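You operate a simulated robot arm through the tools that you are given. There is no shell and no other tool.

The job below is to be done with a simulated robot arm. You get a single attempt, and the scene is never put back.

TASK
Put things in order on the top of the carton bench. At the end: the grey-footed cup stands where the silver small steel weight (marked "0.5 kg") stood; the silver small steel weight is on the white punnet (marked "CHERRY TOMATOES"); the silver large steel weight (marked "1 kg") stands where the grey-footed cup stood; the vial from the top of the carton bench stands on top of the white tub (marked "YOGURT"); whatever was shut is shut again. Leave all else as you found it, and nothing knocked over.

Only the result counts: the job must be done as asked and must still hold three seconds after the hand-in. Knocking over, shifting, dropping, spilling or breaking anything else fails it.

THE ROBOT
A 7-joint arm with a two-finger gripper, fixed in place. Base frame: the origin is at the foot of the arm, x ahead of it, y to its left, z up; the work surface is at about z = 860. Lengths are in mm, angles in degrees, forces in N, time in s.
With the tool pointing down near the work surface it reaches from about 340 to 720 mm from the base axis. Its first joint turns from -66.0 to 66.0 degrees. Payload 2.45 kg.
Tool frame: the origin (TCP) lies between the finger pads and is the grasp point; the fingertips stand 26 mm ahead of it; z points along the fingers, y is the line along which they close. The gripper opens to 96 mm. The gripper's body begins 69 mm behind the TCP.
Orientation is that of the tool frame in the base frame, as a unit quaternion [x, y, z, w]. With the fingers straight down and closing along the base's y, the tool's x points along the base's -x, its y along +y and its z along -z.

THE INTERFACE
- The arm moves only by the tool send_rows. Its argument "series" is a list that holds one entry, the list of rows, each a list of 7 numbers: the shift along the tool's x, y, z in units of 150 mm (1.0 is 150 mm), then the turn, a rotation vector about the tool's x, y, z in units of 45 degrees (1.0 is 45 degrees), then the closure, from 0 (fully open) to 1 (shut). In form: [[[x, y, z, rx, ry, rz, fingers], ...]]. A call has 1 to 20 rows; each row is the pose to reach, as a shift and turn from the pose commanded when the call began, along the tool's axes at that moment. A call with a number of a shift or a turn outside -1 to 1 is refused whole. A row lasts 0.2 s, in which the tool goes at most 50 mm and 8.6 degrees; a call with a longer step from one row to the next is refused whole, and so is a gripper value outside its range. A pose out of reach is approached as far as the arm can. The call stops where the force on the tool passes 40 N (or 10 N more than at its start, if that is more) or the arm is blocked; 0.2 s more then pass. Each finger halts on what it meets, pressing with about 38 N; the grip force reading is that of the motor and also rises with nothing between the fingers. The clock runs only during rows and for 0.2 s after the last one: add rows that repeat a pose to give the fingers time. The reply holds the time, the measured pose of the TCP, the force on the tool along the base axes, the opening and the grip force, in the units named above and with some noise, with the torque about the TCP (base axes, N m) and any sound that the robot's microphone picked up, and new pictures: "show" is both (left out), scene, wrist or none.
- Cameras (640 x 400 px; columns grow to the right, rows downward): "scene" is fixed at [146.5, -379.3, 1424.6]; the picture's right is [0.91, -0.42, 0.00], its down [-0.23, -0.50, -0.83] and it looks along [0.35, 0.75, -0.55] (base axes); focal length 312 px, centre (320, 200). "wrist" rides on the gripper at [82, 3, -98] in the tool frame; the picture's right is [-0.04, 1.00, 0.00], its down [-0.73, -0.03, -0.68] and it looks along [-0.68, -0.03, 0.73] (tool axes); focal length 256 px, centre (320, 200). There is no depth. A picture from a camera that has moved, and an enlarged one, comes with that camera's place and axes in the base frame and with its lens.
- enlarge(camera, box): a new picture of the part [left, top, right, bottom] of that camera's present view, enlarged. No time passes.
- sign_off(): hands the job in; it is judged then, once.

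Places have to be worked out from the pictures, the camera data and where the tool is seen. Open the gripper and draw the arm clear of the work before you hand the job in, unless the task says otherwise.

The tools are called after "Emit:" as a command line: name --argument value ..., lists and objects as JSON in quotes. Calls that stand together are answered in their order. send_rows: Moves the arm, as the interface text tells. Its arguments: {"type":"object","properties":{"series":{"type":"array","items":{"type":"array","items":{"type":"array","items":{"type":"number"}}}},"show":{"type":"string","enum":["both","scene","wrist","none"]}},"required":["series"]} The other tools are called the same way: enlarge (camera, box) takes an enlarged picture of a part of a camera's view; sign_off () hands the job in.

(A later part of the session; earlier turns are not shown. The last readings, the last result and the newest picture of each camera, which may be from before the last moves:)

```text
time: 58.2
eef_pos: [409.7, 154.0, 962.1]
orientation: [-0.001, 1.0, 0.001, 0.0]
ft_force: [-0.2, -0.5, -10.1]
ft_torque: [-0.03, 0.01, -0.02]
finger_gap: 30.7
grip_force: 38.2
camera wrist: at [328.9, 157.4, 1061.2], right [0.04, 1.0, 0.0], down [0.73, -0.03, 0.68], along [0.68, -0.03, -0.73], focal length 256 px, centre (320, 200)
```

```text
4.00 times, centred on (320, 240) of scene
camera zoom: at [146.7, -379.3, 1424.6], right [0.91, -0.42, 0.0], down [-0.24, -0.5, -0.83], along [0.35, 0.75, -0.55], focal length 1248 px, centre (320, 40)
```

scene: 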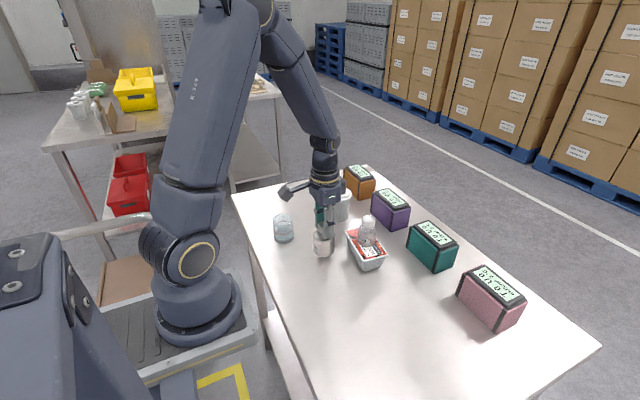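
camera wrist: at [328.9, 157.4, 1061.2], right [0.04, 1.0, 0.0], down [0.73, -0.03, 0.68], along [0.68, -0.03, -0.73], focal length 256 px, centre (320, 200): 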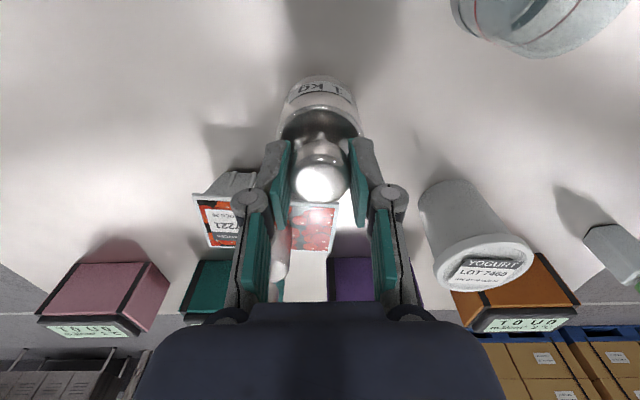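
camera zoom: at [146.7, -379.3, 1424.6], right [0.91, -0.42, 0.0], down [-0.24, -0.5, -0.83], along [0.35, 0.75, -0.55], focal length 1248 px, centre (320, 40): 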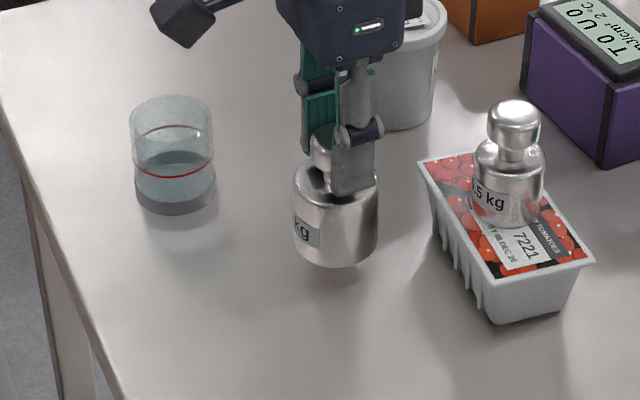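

Carry is steady. Continuing along the lane past the cup.

Emit:
send_rows --series '[[[-0.0005, 0.0087, 0, 0, 0, 0, 1], [-0.002, 0.0347, 0, 0, 0, 0, 1], [-0.005, 0.078, 0, 0, 0, 0, 1], [-0.009, 0.1387, 0, 0, 0, 0, 1], [-0.013, 0.208, 0, 0, 0, 0, 1], [-0.018, 0.286, 0, 0, 0, 0, 1], [-0.023, 0.3727, 0, 0, 0, 0, 1], [-0.028, 0.4593, 0, 0, 0, 0, 1], [-0.034, 0.546, 0, 0, 0, 0, 1], [-0.039, 0.624, 0, 0, 0, 0, 1], [-0.043, 0.702, 0, 0, 0, 0, 1], [-0.047, 0.7627, 0, 0, 0, 0, 1], [-0.05, 0.8147, 0, 0, 0, 0, 1], [-0.052, 0.8493, 0, 0, 0, 0, 1], [-0.0533, 0.8667, 0, 0, 0, 0, 1], [-0.0533, 0.8667, 0, 0, 0, 0, 1]]]' --show "both"

Emit:
enlarge --camera "scene" --box '[250, 170, 370, 260]'

```text
time: 61.6
eef_pos: [417.8, 284.7, 963.2]
orientation: [0.0, 1.0, 0.0, 0.0]
ft_force: [0.6, -0.1, -9.0]
ft_torque: [-0.01, 0.0, 0.01]
finger_gap: 31.0
grip_force: 37.9
camera wrist: at [337.2, 287.3, 1060.9], right [0.04, 1.0, 0.0], down [0.73, -0.03, 0.68], along [0.68, -0.03, -0.73], focal length 256 px, centre (320, 200)
```

scene: 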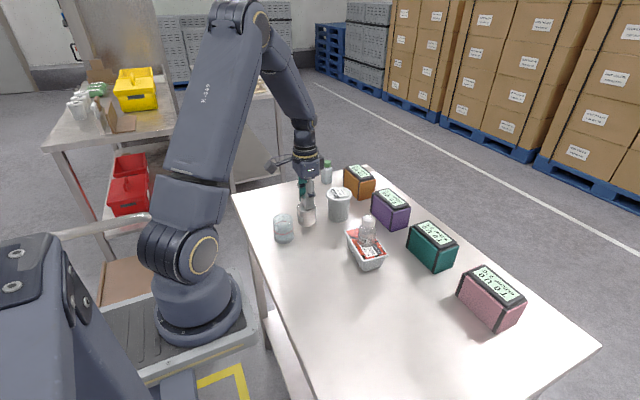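
wrist: 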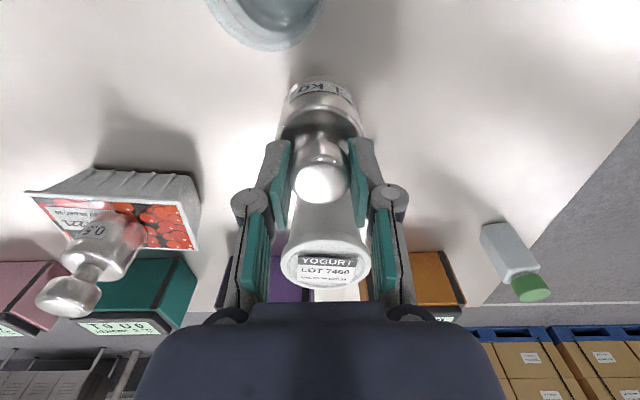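

```text
4.44 times, centred on (310, 215) of scene
camera zoom: at [146.7, -379.2, 1424.7], right [0.91, -0.42, 0.0], down [-0.24, -0.5, -0.83], along [0.35, 0.75, -0.55], focal length 1386 px, centre (364, 133)
```

zoom: 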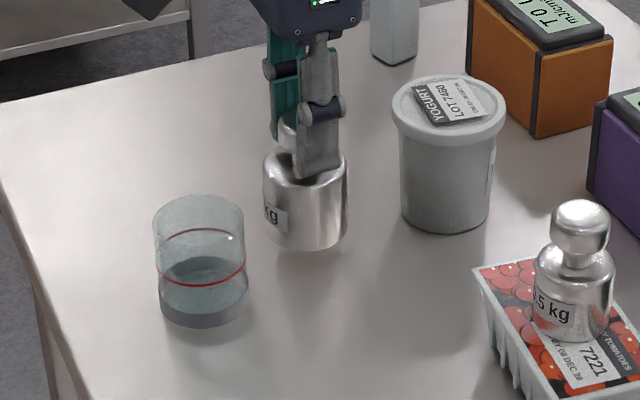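

Good clearance on both sides. Now the last leg to the cup's former place (TCP target ≈ (440.5, 404)).

Emit:
send_rows --series '[[[-0.0015, 0.008, 0, 0, 0, 0, 1], [-0.006, 0.032, 0, 0, 0, 0, 1], [-0.0132, 0.072, 0, 0, 0, 0, 1], [-0.0235, 0.128, 0, 0, 0, 0, 1], [-0.0353, 0.192, 0, 0, 0, 0, 1], [-0.0485, 0.264, 0, 0, 0, 0, 1], [-0.0632, 0.344, 0, 0, 0, 0, 1], [-0.0779, 0.424, 0, 0, 0, 0, 1], [-0.0926, 0.504, 0, 0, 0, 0, 1], [-0.1058, 0.576, 0, 0, 0, 0, 1], [-0.119, 0.648, 0, 0, 0, 0, 1], [-0.1294, 0.704, 0, 0, 0, 0, 1], [-0.1382, 0.752, 0, 0, 0, 0, 1], [-0.144, 0.784, 0, 0, 0, 0, 1], [-0.147, 0.8, 0, 0, 0, 0, 1], [-0.147, 0.8, 0, 0, 0, 0, 1]]]' --show "both"

Emit:
enlarge --camera "scene" --box '[265, 150, 345, 220]'

Emit:
enlarge --camera "wrist" --box '[220, 60, 420, 240]'

```text
time: 65.0
eef_pos: [440.6, 403.6, 962.2]
orientation: [0.0, 1.0, 0.0, 0.0]
ft_force: [0.0, 0.6, -10.1]
ft_torque: [0.01, 0.01, 0.0]
finger_gap: 30.8
grip_force: 38.4
camera wrist: at [359.3, 407.2, 1060.7], right [0.04, 1.0, 0.0], down [0.73, -0.03, 0.68], along [0.68, -0.03, -0.73], focal length 256 px, centre (320, 200)
```

scene: 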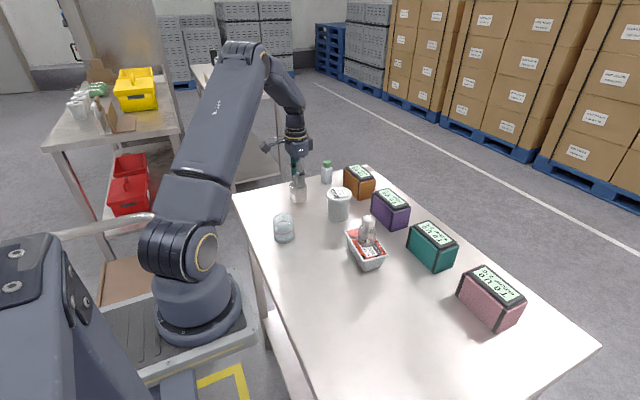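
wrist: 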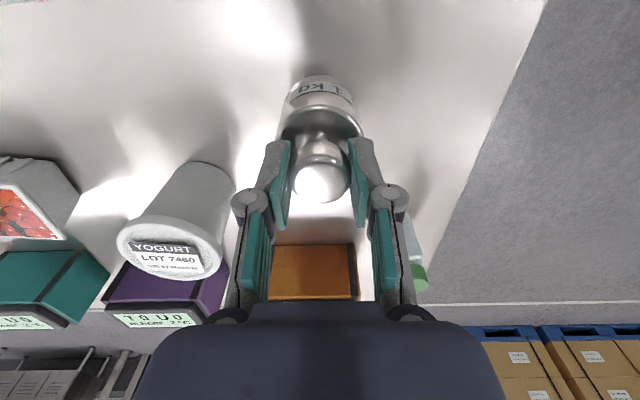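

```text
5.71 times, centred on (305, 185) of scene
camera zoom: at [146.7, -379.2, 1424.7], right [0.91, -0.42, 0.0], down [-0.24, -0.5, -0.83], along [0.35, 0.75, -0.55], focal length 1783 px, centre (406, 286)
```

zoom: 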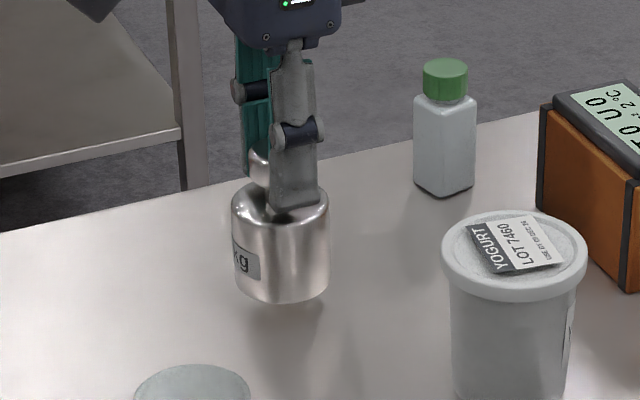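

```text
2.22 times, centred on (320, 150) of wrist
camera zoom: at [359.3, 407.2, 1060.7], right [0.04, 1.0, 0.0], down [0.73, -0.03, 0.68], along [0.68, -0.03, -0.73], focal length 569 px, centre (320, 311)
```

zoom: 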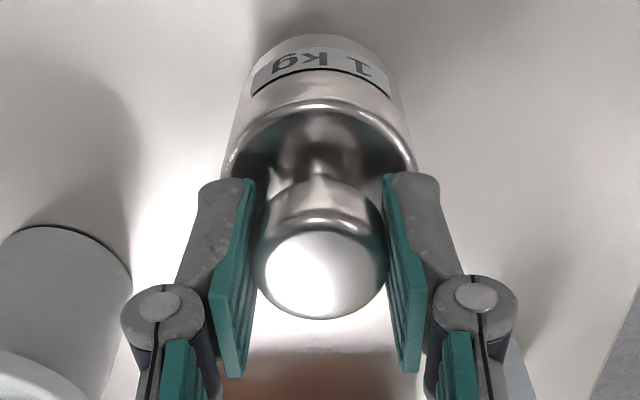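

In position over the cup's old place. Lowering ~16.5 mm, then checking the force.

Emit:
send_rows --series '[[[0, 0, 0.007, 0, 0, 0, 1], [0, 0, 0.024, 0, 0, 0, 1], [0, 0, 0.047, 0, 0, 0, 1], [0, 0, 0.07, 0, 0, 0, 1], [0, 0, 0.09, 0, 0, 0, 1], [0, 0, 0.103, 0, 0, 0, 1], [0, 0, 0.11, 0, 0, 0, 1], [0, 0, 0.11, 0, 0, 0, 1]]]' --show "none"

Emit:
send_rows --series '[[[0, 0, 0.003, 0, 0, 0, 1], [0, 0, 0.006, 0, 0, 0, 1], [0, 0, 0.006, 0, 0, 0, 1]]]' --show "none"

```text
time: 66.8
eef_pos: [439.8, 404.9, 946.2]
orientation: [0.0, 1.0, 0.0, 0.0]
ft_force: [-0.1, -0.2, -10.2]
ft_torque: [0.01, -0.01, -0.01]
finger_gap: 30.7
grip_force: 38.1
```

```text
time: 67.6
eef_pos: [440.1, 403.7, 944.3]
orientation: [0.0, 1.0, 0.001, 0.0]
ft_force: [-0.8, -1.4, -4.0]
ft_torque: [-0.04, -0.04, 0.0]
finger_gap: 31.0
grip_force: 38.2
```

The weight has just touched (load dropped from −10 to −4 N). Down another 0.4 mm, then open slowly.

Emit:
send_rows --series '[[[0, 0, 0.003, 0, 0, 0, 1], [0, 0, 0.003, 0, 0, 0, 1], [0, 0, 0.003, 0, 0, 0, 0.67], [0, 0, 0.003, 0, 0, 0, 0.65], [0, 0, 0.003, 0, 0, 0, 0.62], [0, 0, 0.003, 0, 0, 0, 0.57], [0, 0, 0.003, 0, 0, 0, 0.48], [0, 0, 0.003, 0, 0, 0, 0.36], [0, 0, 0.003, 0, 0, 0, 0.24], [0, 0, 0.003, 0, 0, 0, 0.24]]]' --show "both"

Emit:
enlarge --camera "scene" --box '[265, 150, 345, 220]'

Emit:
enlarge --camera "wrist" --box '[220, 60, 420, 240]'

```text
time: 69.8
eef_pos: [440.3, 403.1, 944.5]
orientation: [0.001, 1.0, 0.0, 0.0]
ft_force: [-0.8, 0.7, 0.0]
ft_torque: [-0.01, -0.01, 0.02]
finger_gap: 72.8
grip_force: 0.0
camera wrist: at [359.4, 407.1, 1043.2], right [0.04, 1.0, 0.0], down [0.73, -0.03, 0.68], along [0.68, -0.03, -0.73], focal length 256 px, centre (320, 200)
```

scene: 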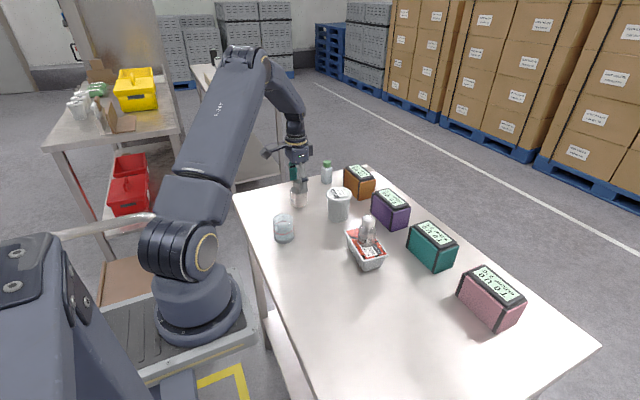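
wrist: 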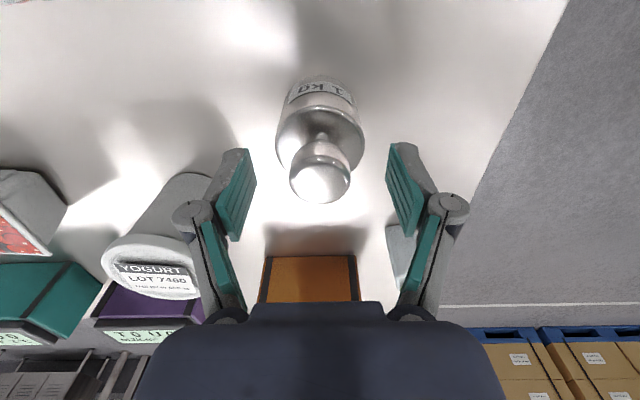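

```text
5.71 times, centred on (305, 185) of scene
camera zoom: at [146.5, -379.3, 1424.6], right [0.91, -0.42, 0.0], down [-0.23, -0.5, -0.83], along [0.35, 0.75, -0.55], focal length 1783 px, centre (406, 286)
```

zoom: 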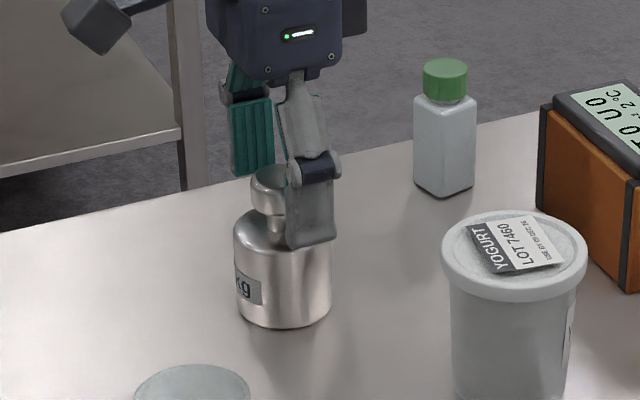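

```text
2.22 times, centred on (320, 150) of wrist
camera zoom: at [359.4, 407.1, 1043.2], right [0.04, 1.0, 0.0], down [0.73, -0.03, 0.68], along [0.68, -0.03, -0.73], focal length 569 px, centre (320, 311)
```

zoom: 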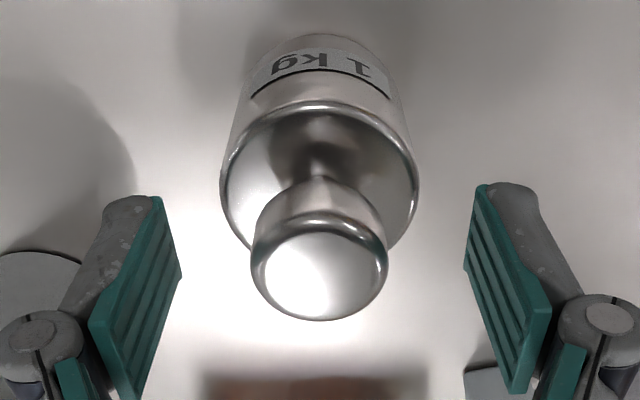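

The 1 kg weight stands where the cup was. Now I rise clear and go look at the vial near (583, 485) from closer range.

Emit:
send_rows --series '[[[0, 0, -0.05, 0, 0, 0, 0.24], [0, 0, -0.2, 0, 0, 0, 0.2], [0, 0, -0.4, 0, 0, 0, 0.1], [0, 0, -0.6, 0, 0, 0, 0], [0, 0, -0.75, 0, 0, 0, 0], [-0.1, 0.08, -0.8, 0, 0, 0, 0], [-0.25, 0.2, -0.8, 0, 0, 0, 0], [-0.38, 0.32, -0.8, 0, 0, 0, 0], [-0.46, 0.42, -0.8, 0, 0, 0, 0], [-0.46, 0.42, -0.8, 0, 0, 0, 0]]]' --show "both"

Emit:
enlarge --camera "wrist" --box '[270, 90, 400, 220]'

Emit:
enlarge --camera "scene" --box '[270, 150, 370, 230]'

```text
time: 72.0
eef_pos: [503.2, 458.8, 1063.2]
orientation: [0.0, 1.0, 0.0, 0.0]
ft_force: [-0.2, -0.9, 0.5]
ft_torque: [-0.03, 0.01, 0.01]
finger_gap: 95.8
grip_force: 0.0
out of reach, approached as far as the arm can: row 9, 10
camera wrist: at [421.7, 462.3, 1160.8], right [0.04, 1.0, 0.0], down [0.73, -0.03, 0.68], along [0.68, -0.03, -0.73], focal length 256 px, centre (320, 200)
```

scene: 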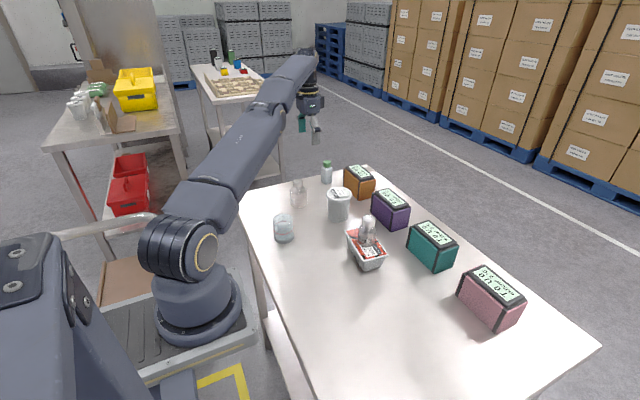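
wrist: 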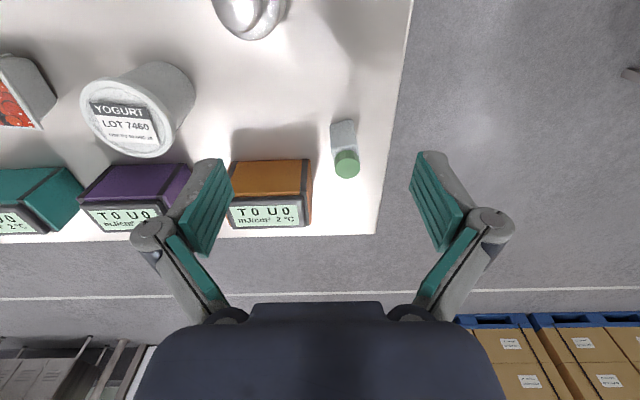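

```text
3.08 times, centred on (335, 155) of wrist
camera zoom: at [421.7, 462.3, 1160.8], right [0.04, 1.0, 0.0], down [0.73, -0.03, 0.68], along [0.68, -0.03, -0.73], focal length 788 px, centre (274, 338)
```

zoom: 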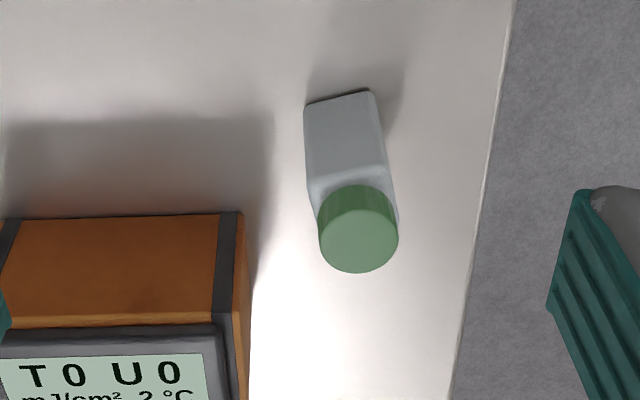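

```text
5.00 times, centred on (320, 190) of scene
camera zoom: at [146.5, -379.3, 1424.6], right [0.91, -0.42, 0.0], down [-0.23, -0.5, -0.83], along [0.35, 0.75, -0.55], focal length 1560 px, centre (320, 250)
```

zoom: 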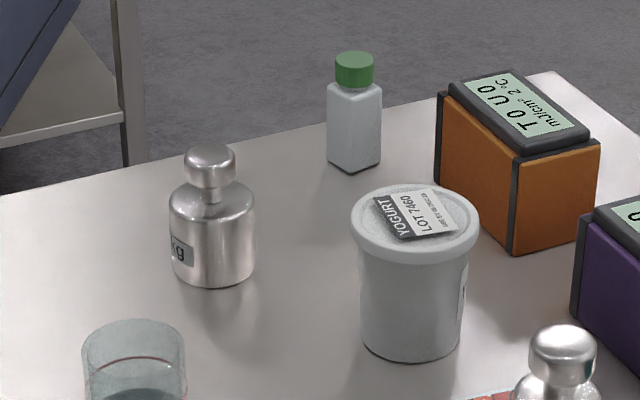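

Plain tool-down is out of reach here (limit ~680 mm at this height), so I need a tilted tool. The vial's base centre is at about (583, 484), body ≈27.5 mm square, turned ≈12°, and its top is at z≈941. I'll back off and yaw the tool to match the vial's faces first.

Emit:
send_rows --series '[[[0.1, -0.05, 0, 0, 0, 0, 0], [0.2, -0.1, 0, 0, 0, 0, 0], [0.25, -0.1, 0, 0, 0, -0.1, 0], [0.25, -0.1, 0, 0, 0, -0.2, 0], [0.25, -0.1, 0, 0, 0, -0.267, 0], [0.25, -0.1, 0, 0, 0, -0.267, 0]]]' --show "none"

```text
time: 73.4
eef_pos: [484.5, 468.7, 1070.0]
orientation: [-0.105, 0.994, -0.001, -0.001]
ft_force: [-0.5, -0.5, 0.4]
ft_torque: [0.01, -0.02, 0.0]
finger_gap: 96.1
grip_force: 0.0
out of reach, approached as far as the arm can: row 1, 2, 3, 4, 5, 6
```

The arm ended short of the requested spot; it seems to be near its stretch limit up here. I'll pull back further toward the base and look at the configuration.

Emit:
send_rows --series '[[[0.1, -0.05, 0, 0, 0, 0, 0], [0.2, -0.1, 0, 0, 0, 0, 0], [0.3, -0.15, 0, 0, 0, 0, 0], [0.3, -0.15, 0, 0, 0, 0, 0], [0.3, -0.15, 0, 0, 0, 0, 0]]]' --show "both"

```text
time: 74.6
eef_pos: [477.3, 471.7, 1079.5]
orientation: [-0.104, 0.995, -0.001, -0.001]
ft_force: [0.9, -0.5, 0.1]
ft_torque: [0.02, -0.01, -0.01]
finger_gap: 96.1
grip_force: 0.0
out of reach, approached as far as the arm can: row 1, 2, 3, 4, 5
camera wrist: at [397.2, 458.3, 1177.8], right [-0.17, 0.99, 0.0], down [0.72, 0.12, 0.68], along [0.67, 0.11, -0.73], focal length 256 px, centre (320, 200)
```

scene: 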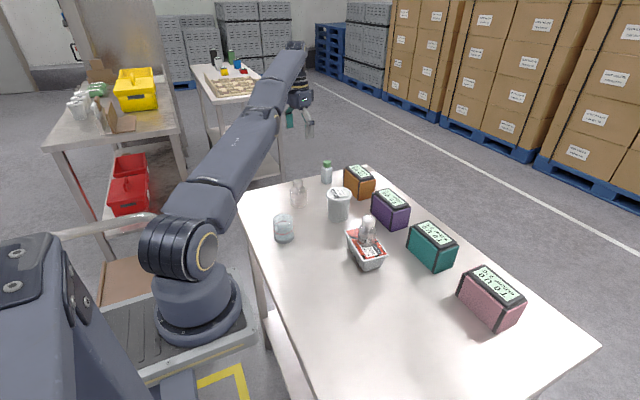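
wrist: 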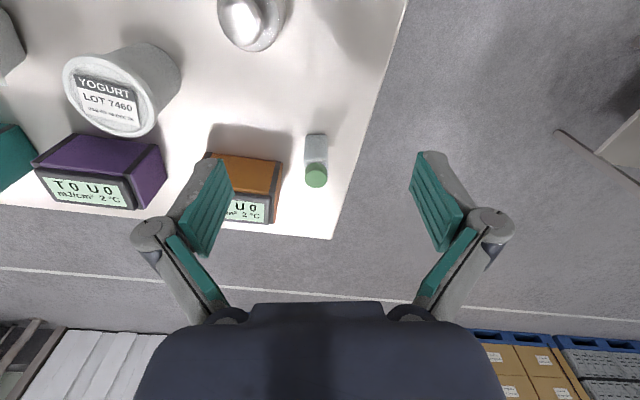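

The elbow is almost straight and the arm is reluctant to retract. I'll hold the retracted target for a while and see whether it converges.

Emit:
send_rows --series '[[[0, 0, 0, 0, 0, 0, 0], [0, 0, 0, 0, 0, 0, 0], [0, 0, 0, 0, 0, 0, 0], [0, 0, 0, 0, 0, 0, 0], [0, 0, 0, 0, 0, 0, 0], [0, 0, 0, 0, 0, 0, 0]]]' --show "scene"

```text
time: 76.0
eef_pos: [476.9, 473.0, 1079.6]
orientation: [-0.105, 0.995, 0.0, -0.001]
ft_force: [0.1, -0.9, -0.2]
ft_torque: [0.0, 0.01, -0.02]
finger_gap: 96.2
grip_force: 0.1
```

scene: 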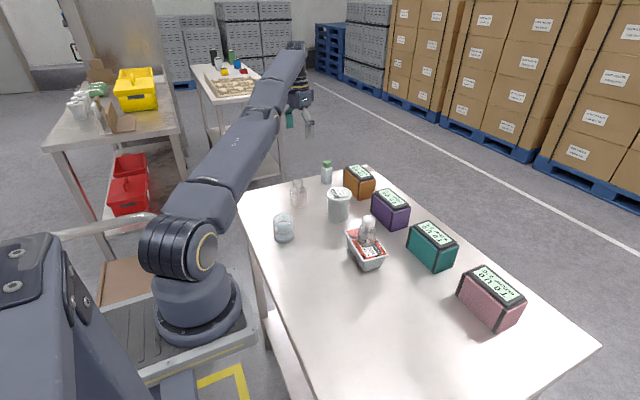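

Holding still reports no reach problem, so the commanded pose is now the current one; the elbow is at its straight limit. I'll try a larger retraction straight toward the shoulder (back and down), high above everything.

Emit:
send_rows --series '[[[0.12, -0.08, 0.08, 0, 0, 0, 0], [0.24, -0.16, 0.16, 0, 0, 0, 0], [0.36, -0.24, 0.24, 0, 0, 0, 0], [0.48, -0.32, 0.32, 0, 0, 0, 0], [0.6, -0.4, 0.4, 0, 0, 0, 0], [0.6, -0.4, 0.4, 0, 0, 0, 0], [0.6, -0.4, 0.4, 0, 0, 0, 0], [0.6, -0.4, 0.4, 0, 0, 0, 0]]]' --show "scene"

```text
time: 77.8
eef_pos: [471.5, 483.9, 1057.5]
orientation: [-0.105, 0.995, -0.001, -0.001]
ft_force: [-0.8, 0.5, 0.0]
ft_torque: [0.0, 0.02, -0.01]
finger_gap: 96.0
grip_force: 0.1
out of reach, approached as far as the arm can: row 1, 2, 3, 4, 5, 6, 7, 8
```

scene: 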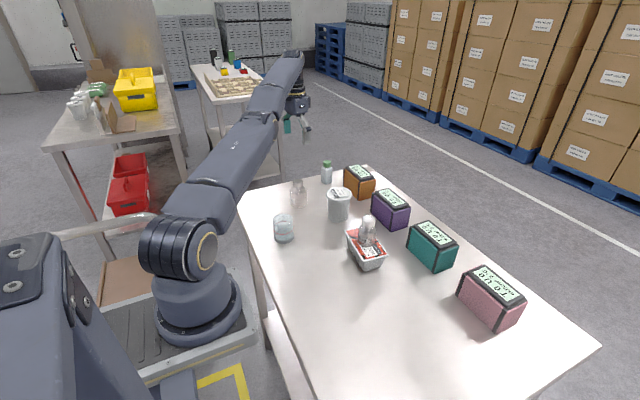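

Still sliding along a boundary. Let me look at the arm's posture closely to understand which joint is limiting.

Emit:
enlarge --camera "scene" --box '[130, 30, 350, 230]'

Emit:
enlarge --camera "scene" --box '[0, 170, 260, 400]'

```text
2.00 times, centred on (240, 130) of scene
camera zoom: at [146.5, -379.3, 1424.6], right [0.91, -0.42, 0.0], down [-0.23, -0.5, -0.83], along [0.35, 0.75, -0.55], focal length 624 px, centre (480, 340)
```

zoom: 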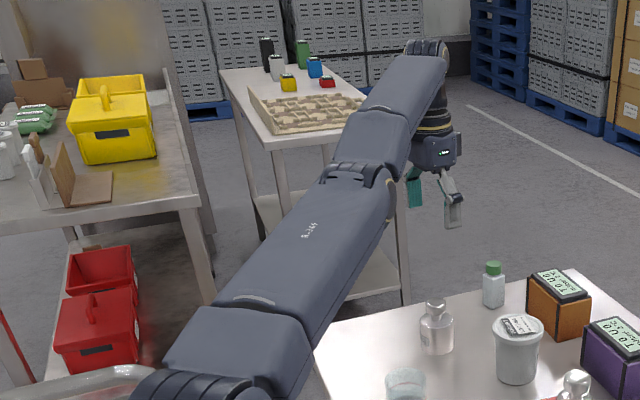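

```text
1.74 times, centred on (130, 285) of scene
camera zoom: at [146.5, -379.3, 1424.6], right [0.91, -0.42, 0.0], down [-0.23, -0.5, -0.83], along [0.35, 0.75, -0.55], focal length 542 px, centre (650, 52)
```

zoom: 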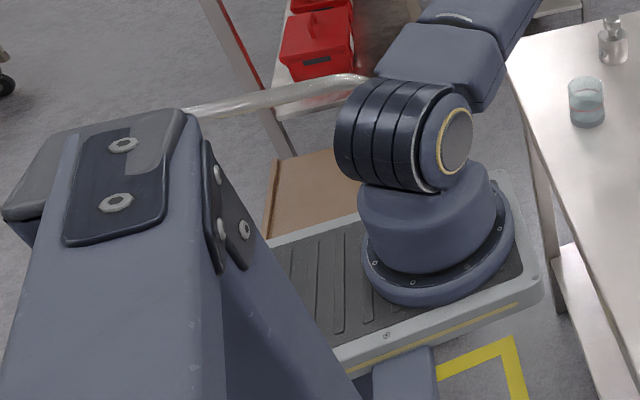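

The posture looks almost stretched with the wrist strongly bent. I'll try the tilt that I need anyway (fingers leaning outward about 20°), which should unload both elbow and wrist.

Emit:
send_rows --series '[[[0, 0, 0, 0, -0.1, 0, 0], [0, 0, 0, 0, -0.2, 0, 0], [0, 0, 0, 0, -0.3, 0, 0], [0, 0, 0, 0, -0.4, 0, 0], [0, 0, 0, 0, -0.444, 0, 0], [0, 0, 0, 0, -0.444, 0, 0]]]' --show "scene"

Emit:
enlarge --camera "scene" --box '[130, 30, 350, 230]'

```text
time: 79.2
eef_pos: [500.1, 528.2, 1073.1]
orientation: [-0.102, 0.98, 0.017, 0.172]
ft_force: [0.7, -0.1, -0.1]
ft_torque: [-0.02, 0.01, 0.0]
finger_gap: 96.1
grip_force: 0.0
out of reach, approached as far as the arm can: row 1, 2, 3, 4, 5, 6
```

scene: 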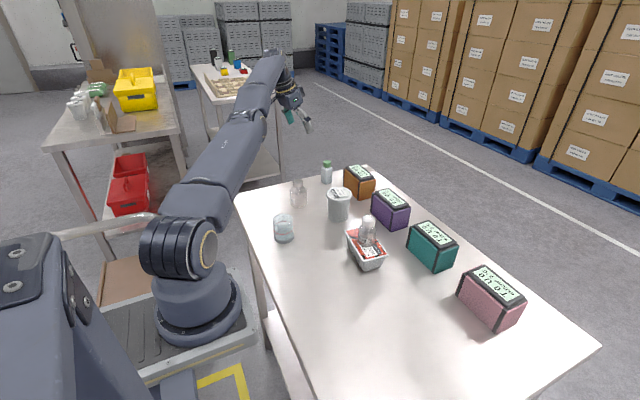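

```text
2.00 times, centred on (240, 130) of scene
camera zoom: at [146.5, -379.3, 1424.6], right [0.91, -0.42, 0.0], down [-0.23, -0.5, -0.83], along [0.35, 0.75, -0.55], focal length 624 px, centre (480, 340)
```

zoom: 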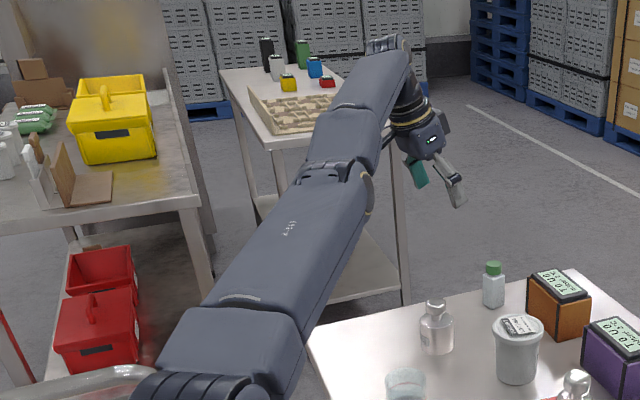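

The tilt was achieved but the arm stayed fully extended, so the elbow seems stuck just past straight. I'll push outward briefly to let it re-straighten and then pull back, well above everything.

Emit:
send_rows --series '[[[-0.129, 0.095, 0.0465, 0, 0, 0, 0], [-0.258, 0.19, 0.093, 0, 0, 0, 0], [-0.129, 0.095, 0.0465, 0, 0, 0, 0], [0, 0, 0, 0, 0, 0, 0], [0.129, -0.095, -0.0465, 0, 0, 0, 0], [0.258, -0.19, -0.093, 0, 0, 0, 0], [0.387, -0.285, -0.14, 0, 0, 0, 0], [0.516, -0.38, -0.186, 0, 0, 0, 0], [0.516, -0.38, -0.186, 0, 0, 0, 0]]]' --show "scene"

```text
time: 81.2
eef_pos: [483.6, 531.8, 1089.8]
orientation: [-0.103, 0.98, 0.018, 0.172]
ft_force: [0.0, -0.5, 0.7]
ft_torque: [0.01, 0.03, 0.01]
finger_gap: 96.1
grip_force: 0.0
out of reach, approached as far as the arm can: row 1, 2, 3, 5, 6, 7, 8, 9
```

scene: 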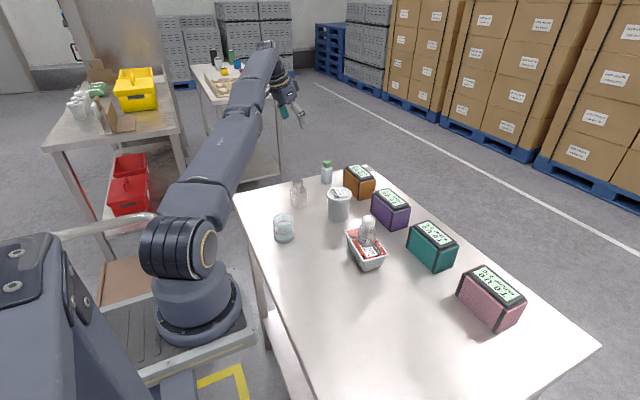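

Retraction is still blocked. Analysis: with the elbow straight, only a pitch motion couples into it – tilting inward bends the elbow the right way (my outward tilt pushed it the wrong way). I'll rotate the tool inward about the wrist while pulling back a little each row.

Emit:
send_rows --series '[[[0.197, -0.14, -0.028, 0.098, 0.144, -0.036, 0], [0.389, -0.283, -0.081, 0.196, 0.289, -0.0715, 0], [0.572, -0.425, -0.16, 0.294, 0.432, -0.107, 0], [0.743, -0.566, -0.263, 0.392, 0.577, -0.143, 0], [0.9, -0.703, -0.387, 0.49, 0.721, -0.179, 0], [0.9, -0.703, -0.387, 0.49, 0.721, -0.179, 0]]]' --show "scene"

```text
time: 82.6
eef_pos: [362.1, 397.0, 1098.9]
orientation: [-0.137, 0.964, -0.208, -0.09]
ft_force: [0.1, -0.1, 0.0]
ft_torque: [-0.02, 0.0, 0.0]
finger_gap: 95.8
grip_force: 0.0
out of reach, approached as far as the arm can: row 1, 2, 3, 4
```

scene: 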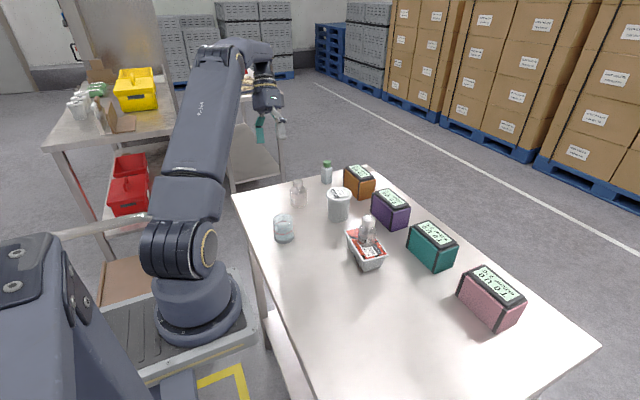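

That freed the elbow. Now I'll bring the tool back to vertical (with the 12° yaw) here at radius ≈537, safely inside the reach.

Emit:
send_rows --series '[[[0, 0, 0, -0.127, -0.0715, 0.0225, 0], [0, 0, 0, -0.2535, -0.143, 0.045, 0], [0, 0, 0, -0.38, -0.2145, 0.0675, 0], [0, 0, 0, -0.507, -0.286, 0.09, 0], [0, 0, 0, -0.507, -0.286, 0.09, 0]]]' --show "scene"

```text
time: 83.8
eef_pos: [363.2, 397.7, 1099.6]
orientation: [-0.105, 0.994, 0.001, 0.002]
ft_force: [0.3, -0.2, -0.3]
ft_torque: [-0.01, 0.0, -0.01]
finger_gap: 95.9
grip_force: 0.1
```

scene: 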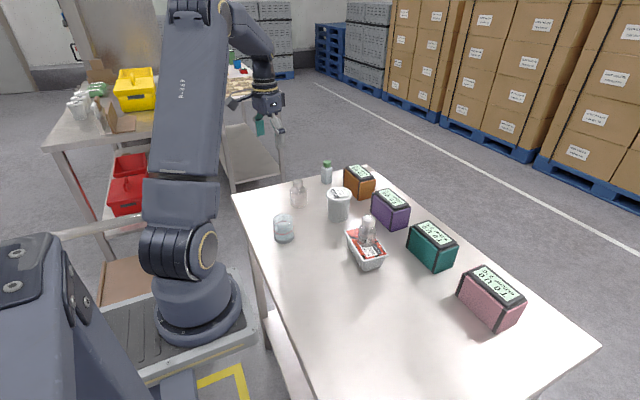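

The tool is vertical again with the right yaw. Now I tilt it outward by 25° (fingers leaning outward) here, where there's ample reach margin.

Emit:
send_rows --series '[[[0, 0, 0, 0, -0.14, 0, 0], [0, 0, 0, 0, -0.28, 0, 0], [0, 0, 0, 0, -0.42, 0, 0], [0, 0, 0, 0, -0.556, 0, 0], [0, 0, 0, 0, -0.556, 0, 0]]]' --show "wrist"

```text
time: 85.0
eef_pos: [364.2, 398.3, 1098.7]
orientation: [-0.102, 0.971, 0.022, 0.217]
ft_force: [-0.2, 0.3, -0.1]
ft_torque: [0.0, -0.04, -0.02]
finger_gap: 96.0
grip_force: 0.0
camera wrist: at [250.4, 377.8, 1153.3], right [-0.17, 0.98, 0.02], down [0.37, 0.05, 0.93], along [0.91, 0.17, -0.38], focal length 256 px, centre (320, 200)
```

wrist: 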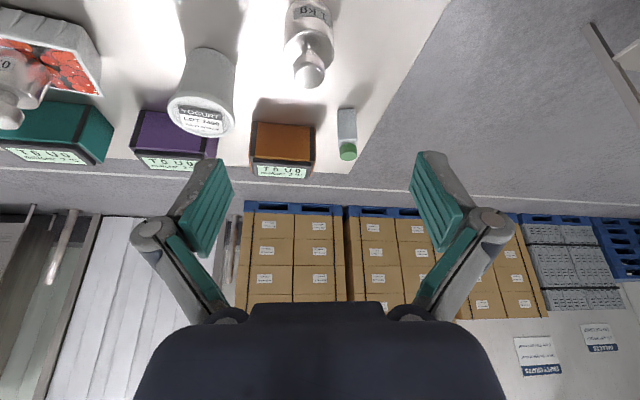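

Tilt reached. Moving toward the vial to an intermediate point at about (470, 468, 1015) for another look, with the gripper partly closed to ~64 mm.

Emit:
send_rows --series '[[[-0.06, 0.039, 0.105, 0, 0, 0, 0.1], [-0.158, 0.103, 0.28, 0, 0, 0, 0.2], [-0.277, 0.18, 0.49, 0, 0, 0, 0.333], [-0.386, 0.251, 0.683, 0, 0, 0, 0.333], [-0.455, 0.296, 0.805, 0, 0, 0, 0.333], [-0.475, 0.309, 0.841, 0, 0, 0, 0.333], [-0.475, 0.309, 0.841, 0, 0, 0, 0.333]]]' --show "both"

Emit:
enlarge --camera "wrist" --box '[260, 60, 400, 200]'

```text
time: 86.6
eef_pos: [470.3, 469.0, 1015.4]
orientation: [-0.103, 0.971, 0.023, 0.216]
ft_force: [0.1, 0.4, -0.4]
ft_torque: [-0.04, 0.01, 0.03]
finger_gap: 64.0
grip_force: 0.1
camera wrist: at [356.5, 447.2, 1069.7], right [-0.17, 0.98, 0.02], down [0.37, 0.05, 0.93], along [0.91, 0.17, -0.38], focal length 256 px, centre (320, 200)
```

scene: 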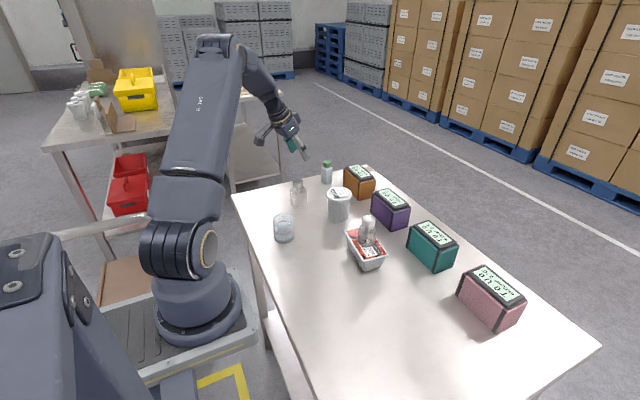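
wrist: 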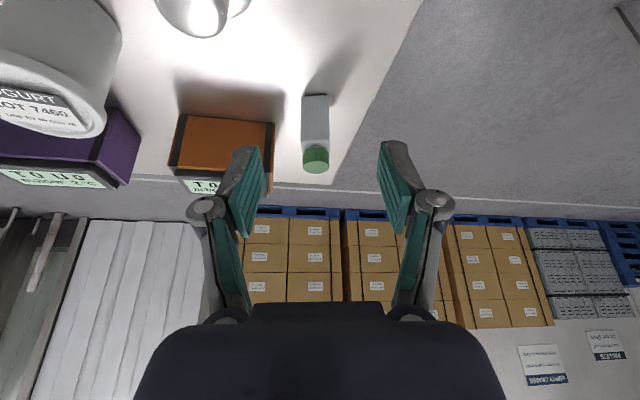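

```text
2.86 times, centred on (330, 130) of wrist
camera zoom: at [356.5, 447.2, 1069.7], right [-0.17, 0.98, 0.02], down [0.37, 0.05, 0.93], along [0.91, 0.17, -0.38], focal length 731 px, centre (291, 400)
```

zoom: 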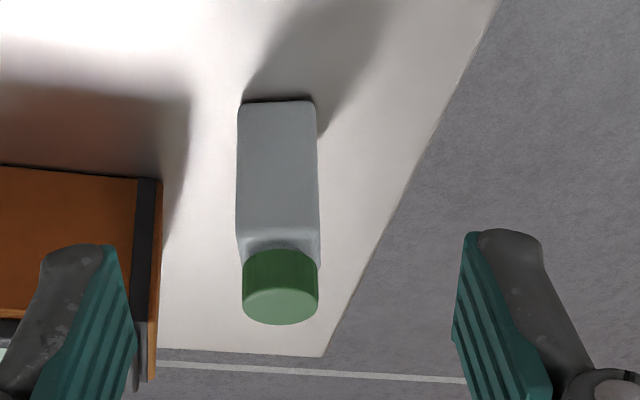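

The vial's near face is square to the tool (12° yaw fits); its centre is at (584, 484.4) with its body up to z≈921. I'll advance to just above/straddling it at z≈955.

Emit:
send_rows --series '[[[-0.1, -0.011, 0.096, 0, 0, 0, 0.333], [-0.25, -0.027, 0.24, 0, 0, 0, 0.333], [-0.38, -0.041, 0.365, 0, 0, 0, 0.333], [-0.459, -0.049, 0.44, 0, 0, 0, 0.333], [-0.49, -0.053, 0.56, 0, 0, 0, 0.333], [-0.515, -0.056, 0.665, 0, 0, 0, 0.333], [-0.52, -0.056, 0.689, 0, 0, 0, 0.333], [-0.52, -0.056, 0.689, 0, 0, 0, 0.333]]]' --show "both"

Emit:
enlarge --camera "wrist" --box '[220, 80, 420, 260]'

Emit:
enlarge --camera "scene" --box '[280, 120, 390, 210]'

```text
time: 88.4
eef_pos: [583.8, 485.0, 954.7]
orientation: [-0.102, 0.971, 0.022, 0.217]
ft_force: [-1.2, 0.0, -0.6]
ft_torque: [0.01, 0.01, 0.05]
finger_gap: 64.0
grip_force: 0.1
camera wrist: at [469.5, 463.3, 1009.7], right [-0.17, 0.98, 0.02], down [0.37, 0.05, 0.93], along [0.91, 0.17, -0.38], focal length 256 px, centre (320, 200)
```

scene: 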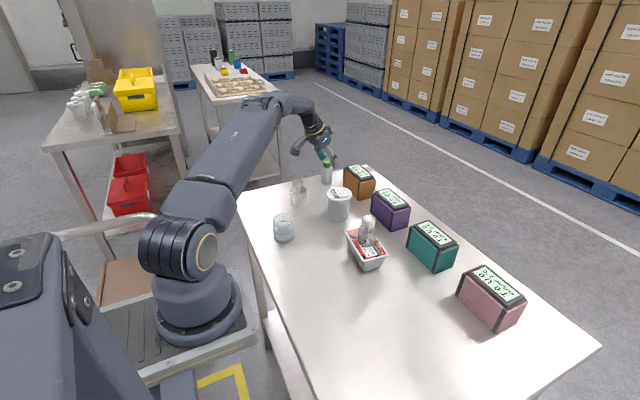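
wrist: 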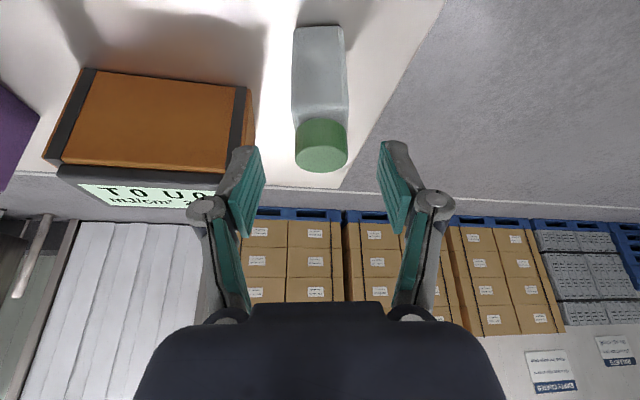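

```text
2.22 times, centred on (320, 170) of wrist
camera zoom: at [469.5, 463.3, 1009.7], right [-0.17, 0.98, 0.02], down [0.37, 0.05, 0.93], along [0.91, 0.17, -0.38], focal length 569 px, centre (320, 267)
```

zoom: 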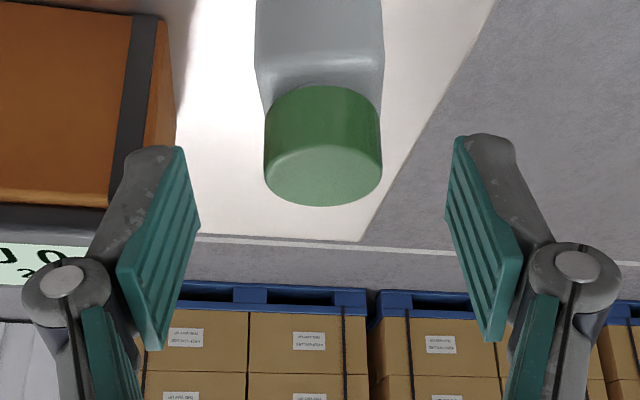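

```text
4.44 times, centred on (335, 165) of scene
camera zoom: at [146.5, -379.3, 1424.6], right [0.91, -0.42, 0.0], down [-0.23, -0.5, -0.83], along [0.35, 0.75, -0.55], focal length 1386 px, centre (253, 356)
```

zoom: 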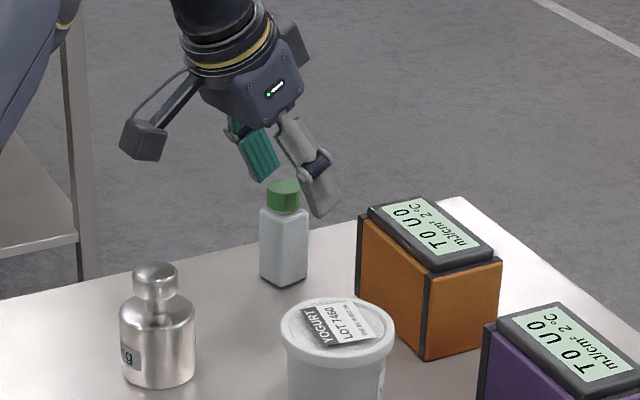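

The vial's cap is centred between the pads and the arm reports no reach problem. Descending straight down to TCP z≈900.

Emit:
send_rows --series '[[[0.03, -0.001, 0.064, 0, 0, 0, 0.333], [0.07, -0.001, 0.149, 0, 0, 0, 0.333], [0.11, -0.002, 0.233, 0, 0, 0, 0.333], [0.14, -0.003, 0.297, 0, 0, 0, 0.333], [0.155, -0.003, 0.329, 0, 0, 0, 0.333], [0.155, -0.003, 0.329, 0, 0, 0, 0.333]]]' --show "both"

Emit:
enlarge --camera "wrist" --box '[220, 80, 420, 260]'

Emit:
enlarge --camera "scene" --box '[280, 120, 390, 210]'

```text
time: 89.8
eef_pos: [584.0, 484.4, 900.7]
orientation: [-0.104, 0.97, 0.024, 0.217]
ft_force: [1.0, 0.3, 0.3]
ft_torque: [0.01, -0.01, 0.03]
finger_gap: 64.0
grip_force: 0.2
camera wrist: at [470.0, 463.2, 954.9], right [-0.17, 0.98, 0.02], down [0.37, 0.05, 0.93], along [0.91, 0.17, -0.38], focal length 256 px, centre (320, 200)
```

scene: 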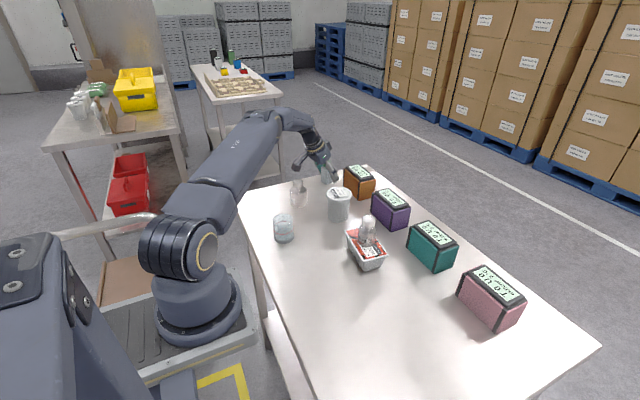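
wrist: 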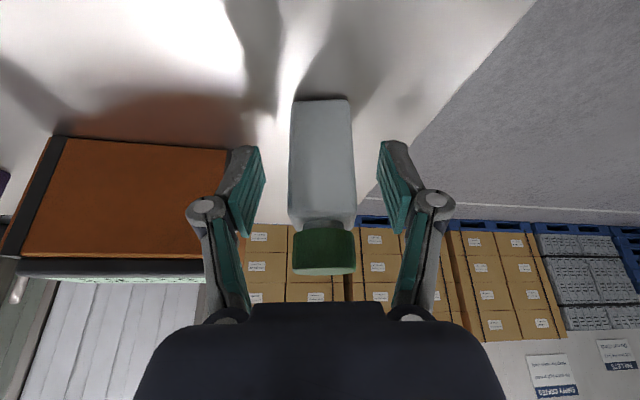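

```text
2.22 times, centred on (320, 170) of wrist
camera zoom: at [470.0, 463.2, 954.9], right [-0.17, 0.98, 0.02], down [0.37, 0.05, 0.93], along [0.91, 0.17, -0.38], focal length 569 px, centre (320, 267)
```

zoom: 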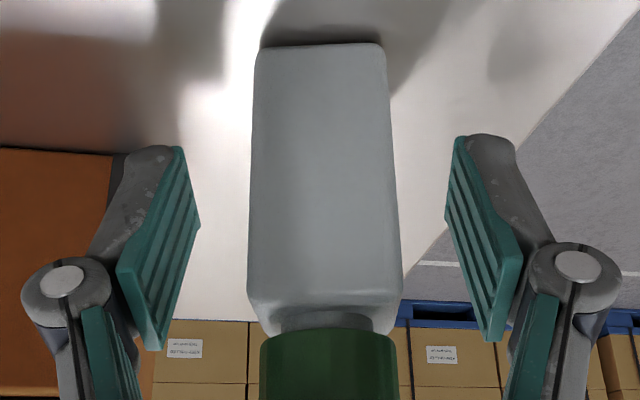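

```text
4.44 times, centred on (335, 165) of scene
camera zoom: at [146.5, -379.3, 1424.6], right [0.91, -0.42, 0.0], down [-0.23, -0.5, -0.83], along [0.35, 0.75, -0.55], focal length 1386 px, centre (253, 356)
```

zoom: 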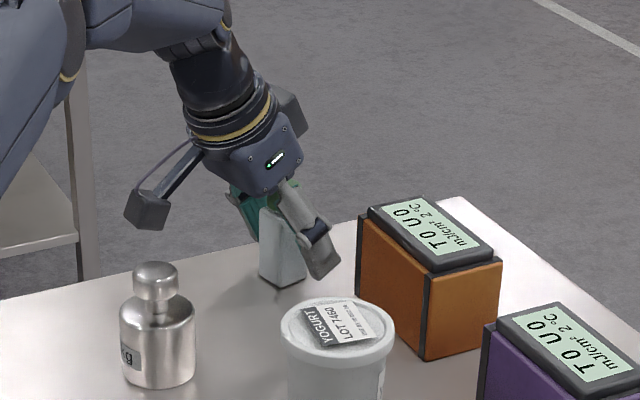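

Well aligned. Closing slowly onto the vial's body.

Emit:
send_rows --series '[[[0, 0, 0, 0, 0, 0, 0.45], [0, 0, 0, 0, 0, 0, 0.55], [0, 0, 0, 0, 0, 0, 0.63], [0, 0, 0, 0, 0, 0, 0.67], [0, 0, 0, 0, 0, 0, 0.69], [0, 0, 0, 0, 0, 0, 0.71], [0, 0, 0, 0, 0, 0, 0.73], [0, 0, 0, 0, 0, 0, 0.75], [0, 0, 0, 0, 0, 0, 0.75]]]' --show "both"

Emit:
enlarge --camera "wrist" --box '[220, 80, 420, 260]'

Emit:
enlarge --camera "scene" --box '[280, 120, 390, 210]'

```text
time: 91.8
eef_pos: [582.1, 485.1, 900.4]
orientation: [-0.103, 0.971, 0.023, 0.217]
ft_force: [-1.0, -0.3, 0.5]
ft_torque: [0.01, 0.05, 0.0]
finger_gap: 29.1
grip_force: 38.2
camera wrist: at [470.0, 463.2, 955.0], right [-0.17, 0.98, 0.02], down [0.37, 0.05, 0.93], along [0.91, 0.17, -0.38], focal length 256 px, centre (320, 200)
```

scene: 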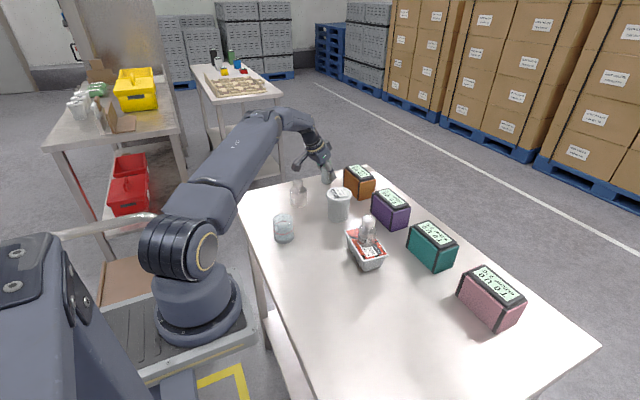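
wrist: 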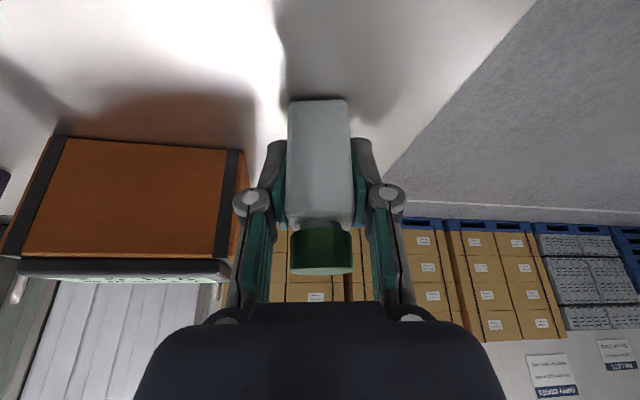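

```text
2.22 times, centred on (320, 170) of wrist
camera zoom: at [470.0, 463.2, 955.0], right [-0.17, 0.98, 0.02], down [0.37, 0.05, 0.93], along [0.91, 0.17, -0.38], focal length 569 px, centre (320, 267)
```

zoom: 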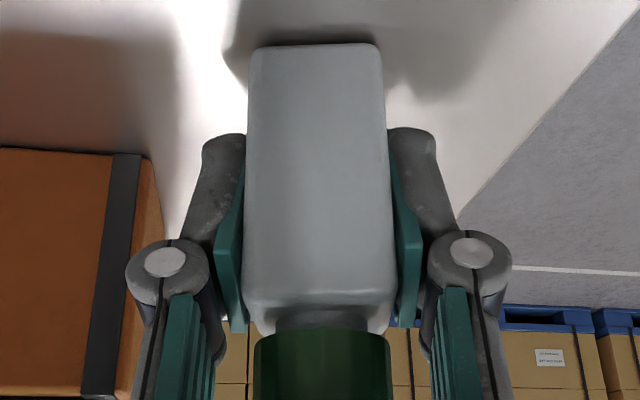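

```text
4.44 times, centred on (335, 165) of scene
camera zoom: at [146.5, -379.3, 1424.7], right [0.91, -0.42, 0.0], down [-0.23, -0.5, -0.83], along [0.35, 0.75, -0.55], focal length 1386 px, centre (253, 356)
```

zoom: 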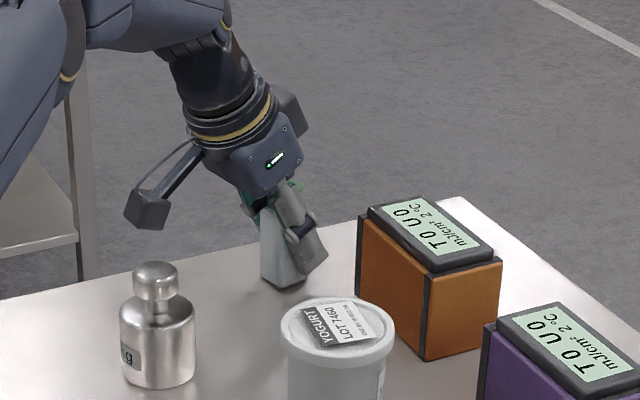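

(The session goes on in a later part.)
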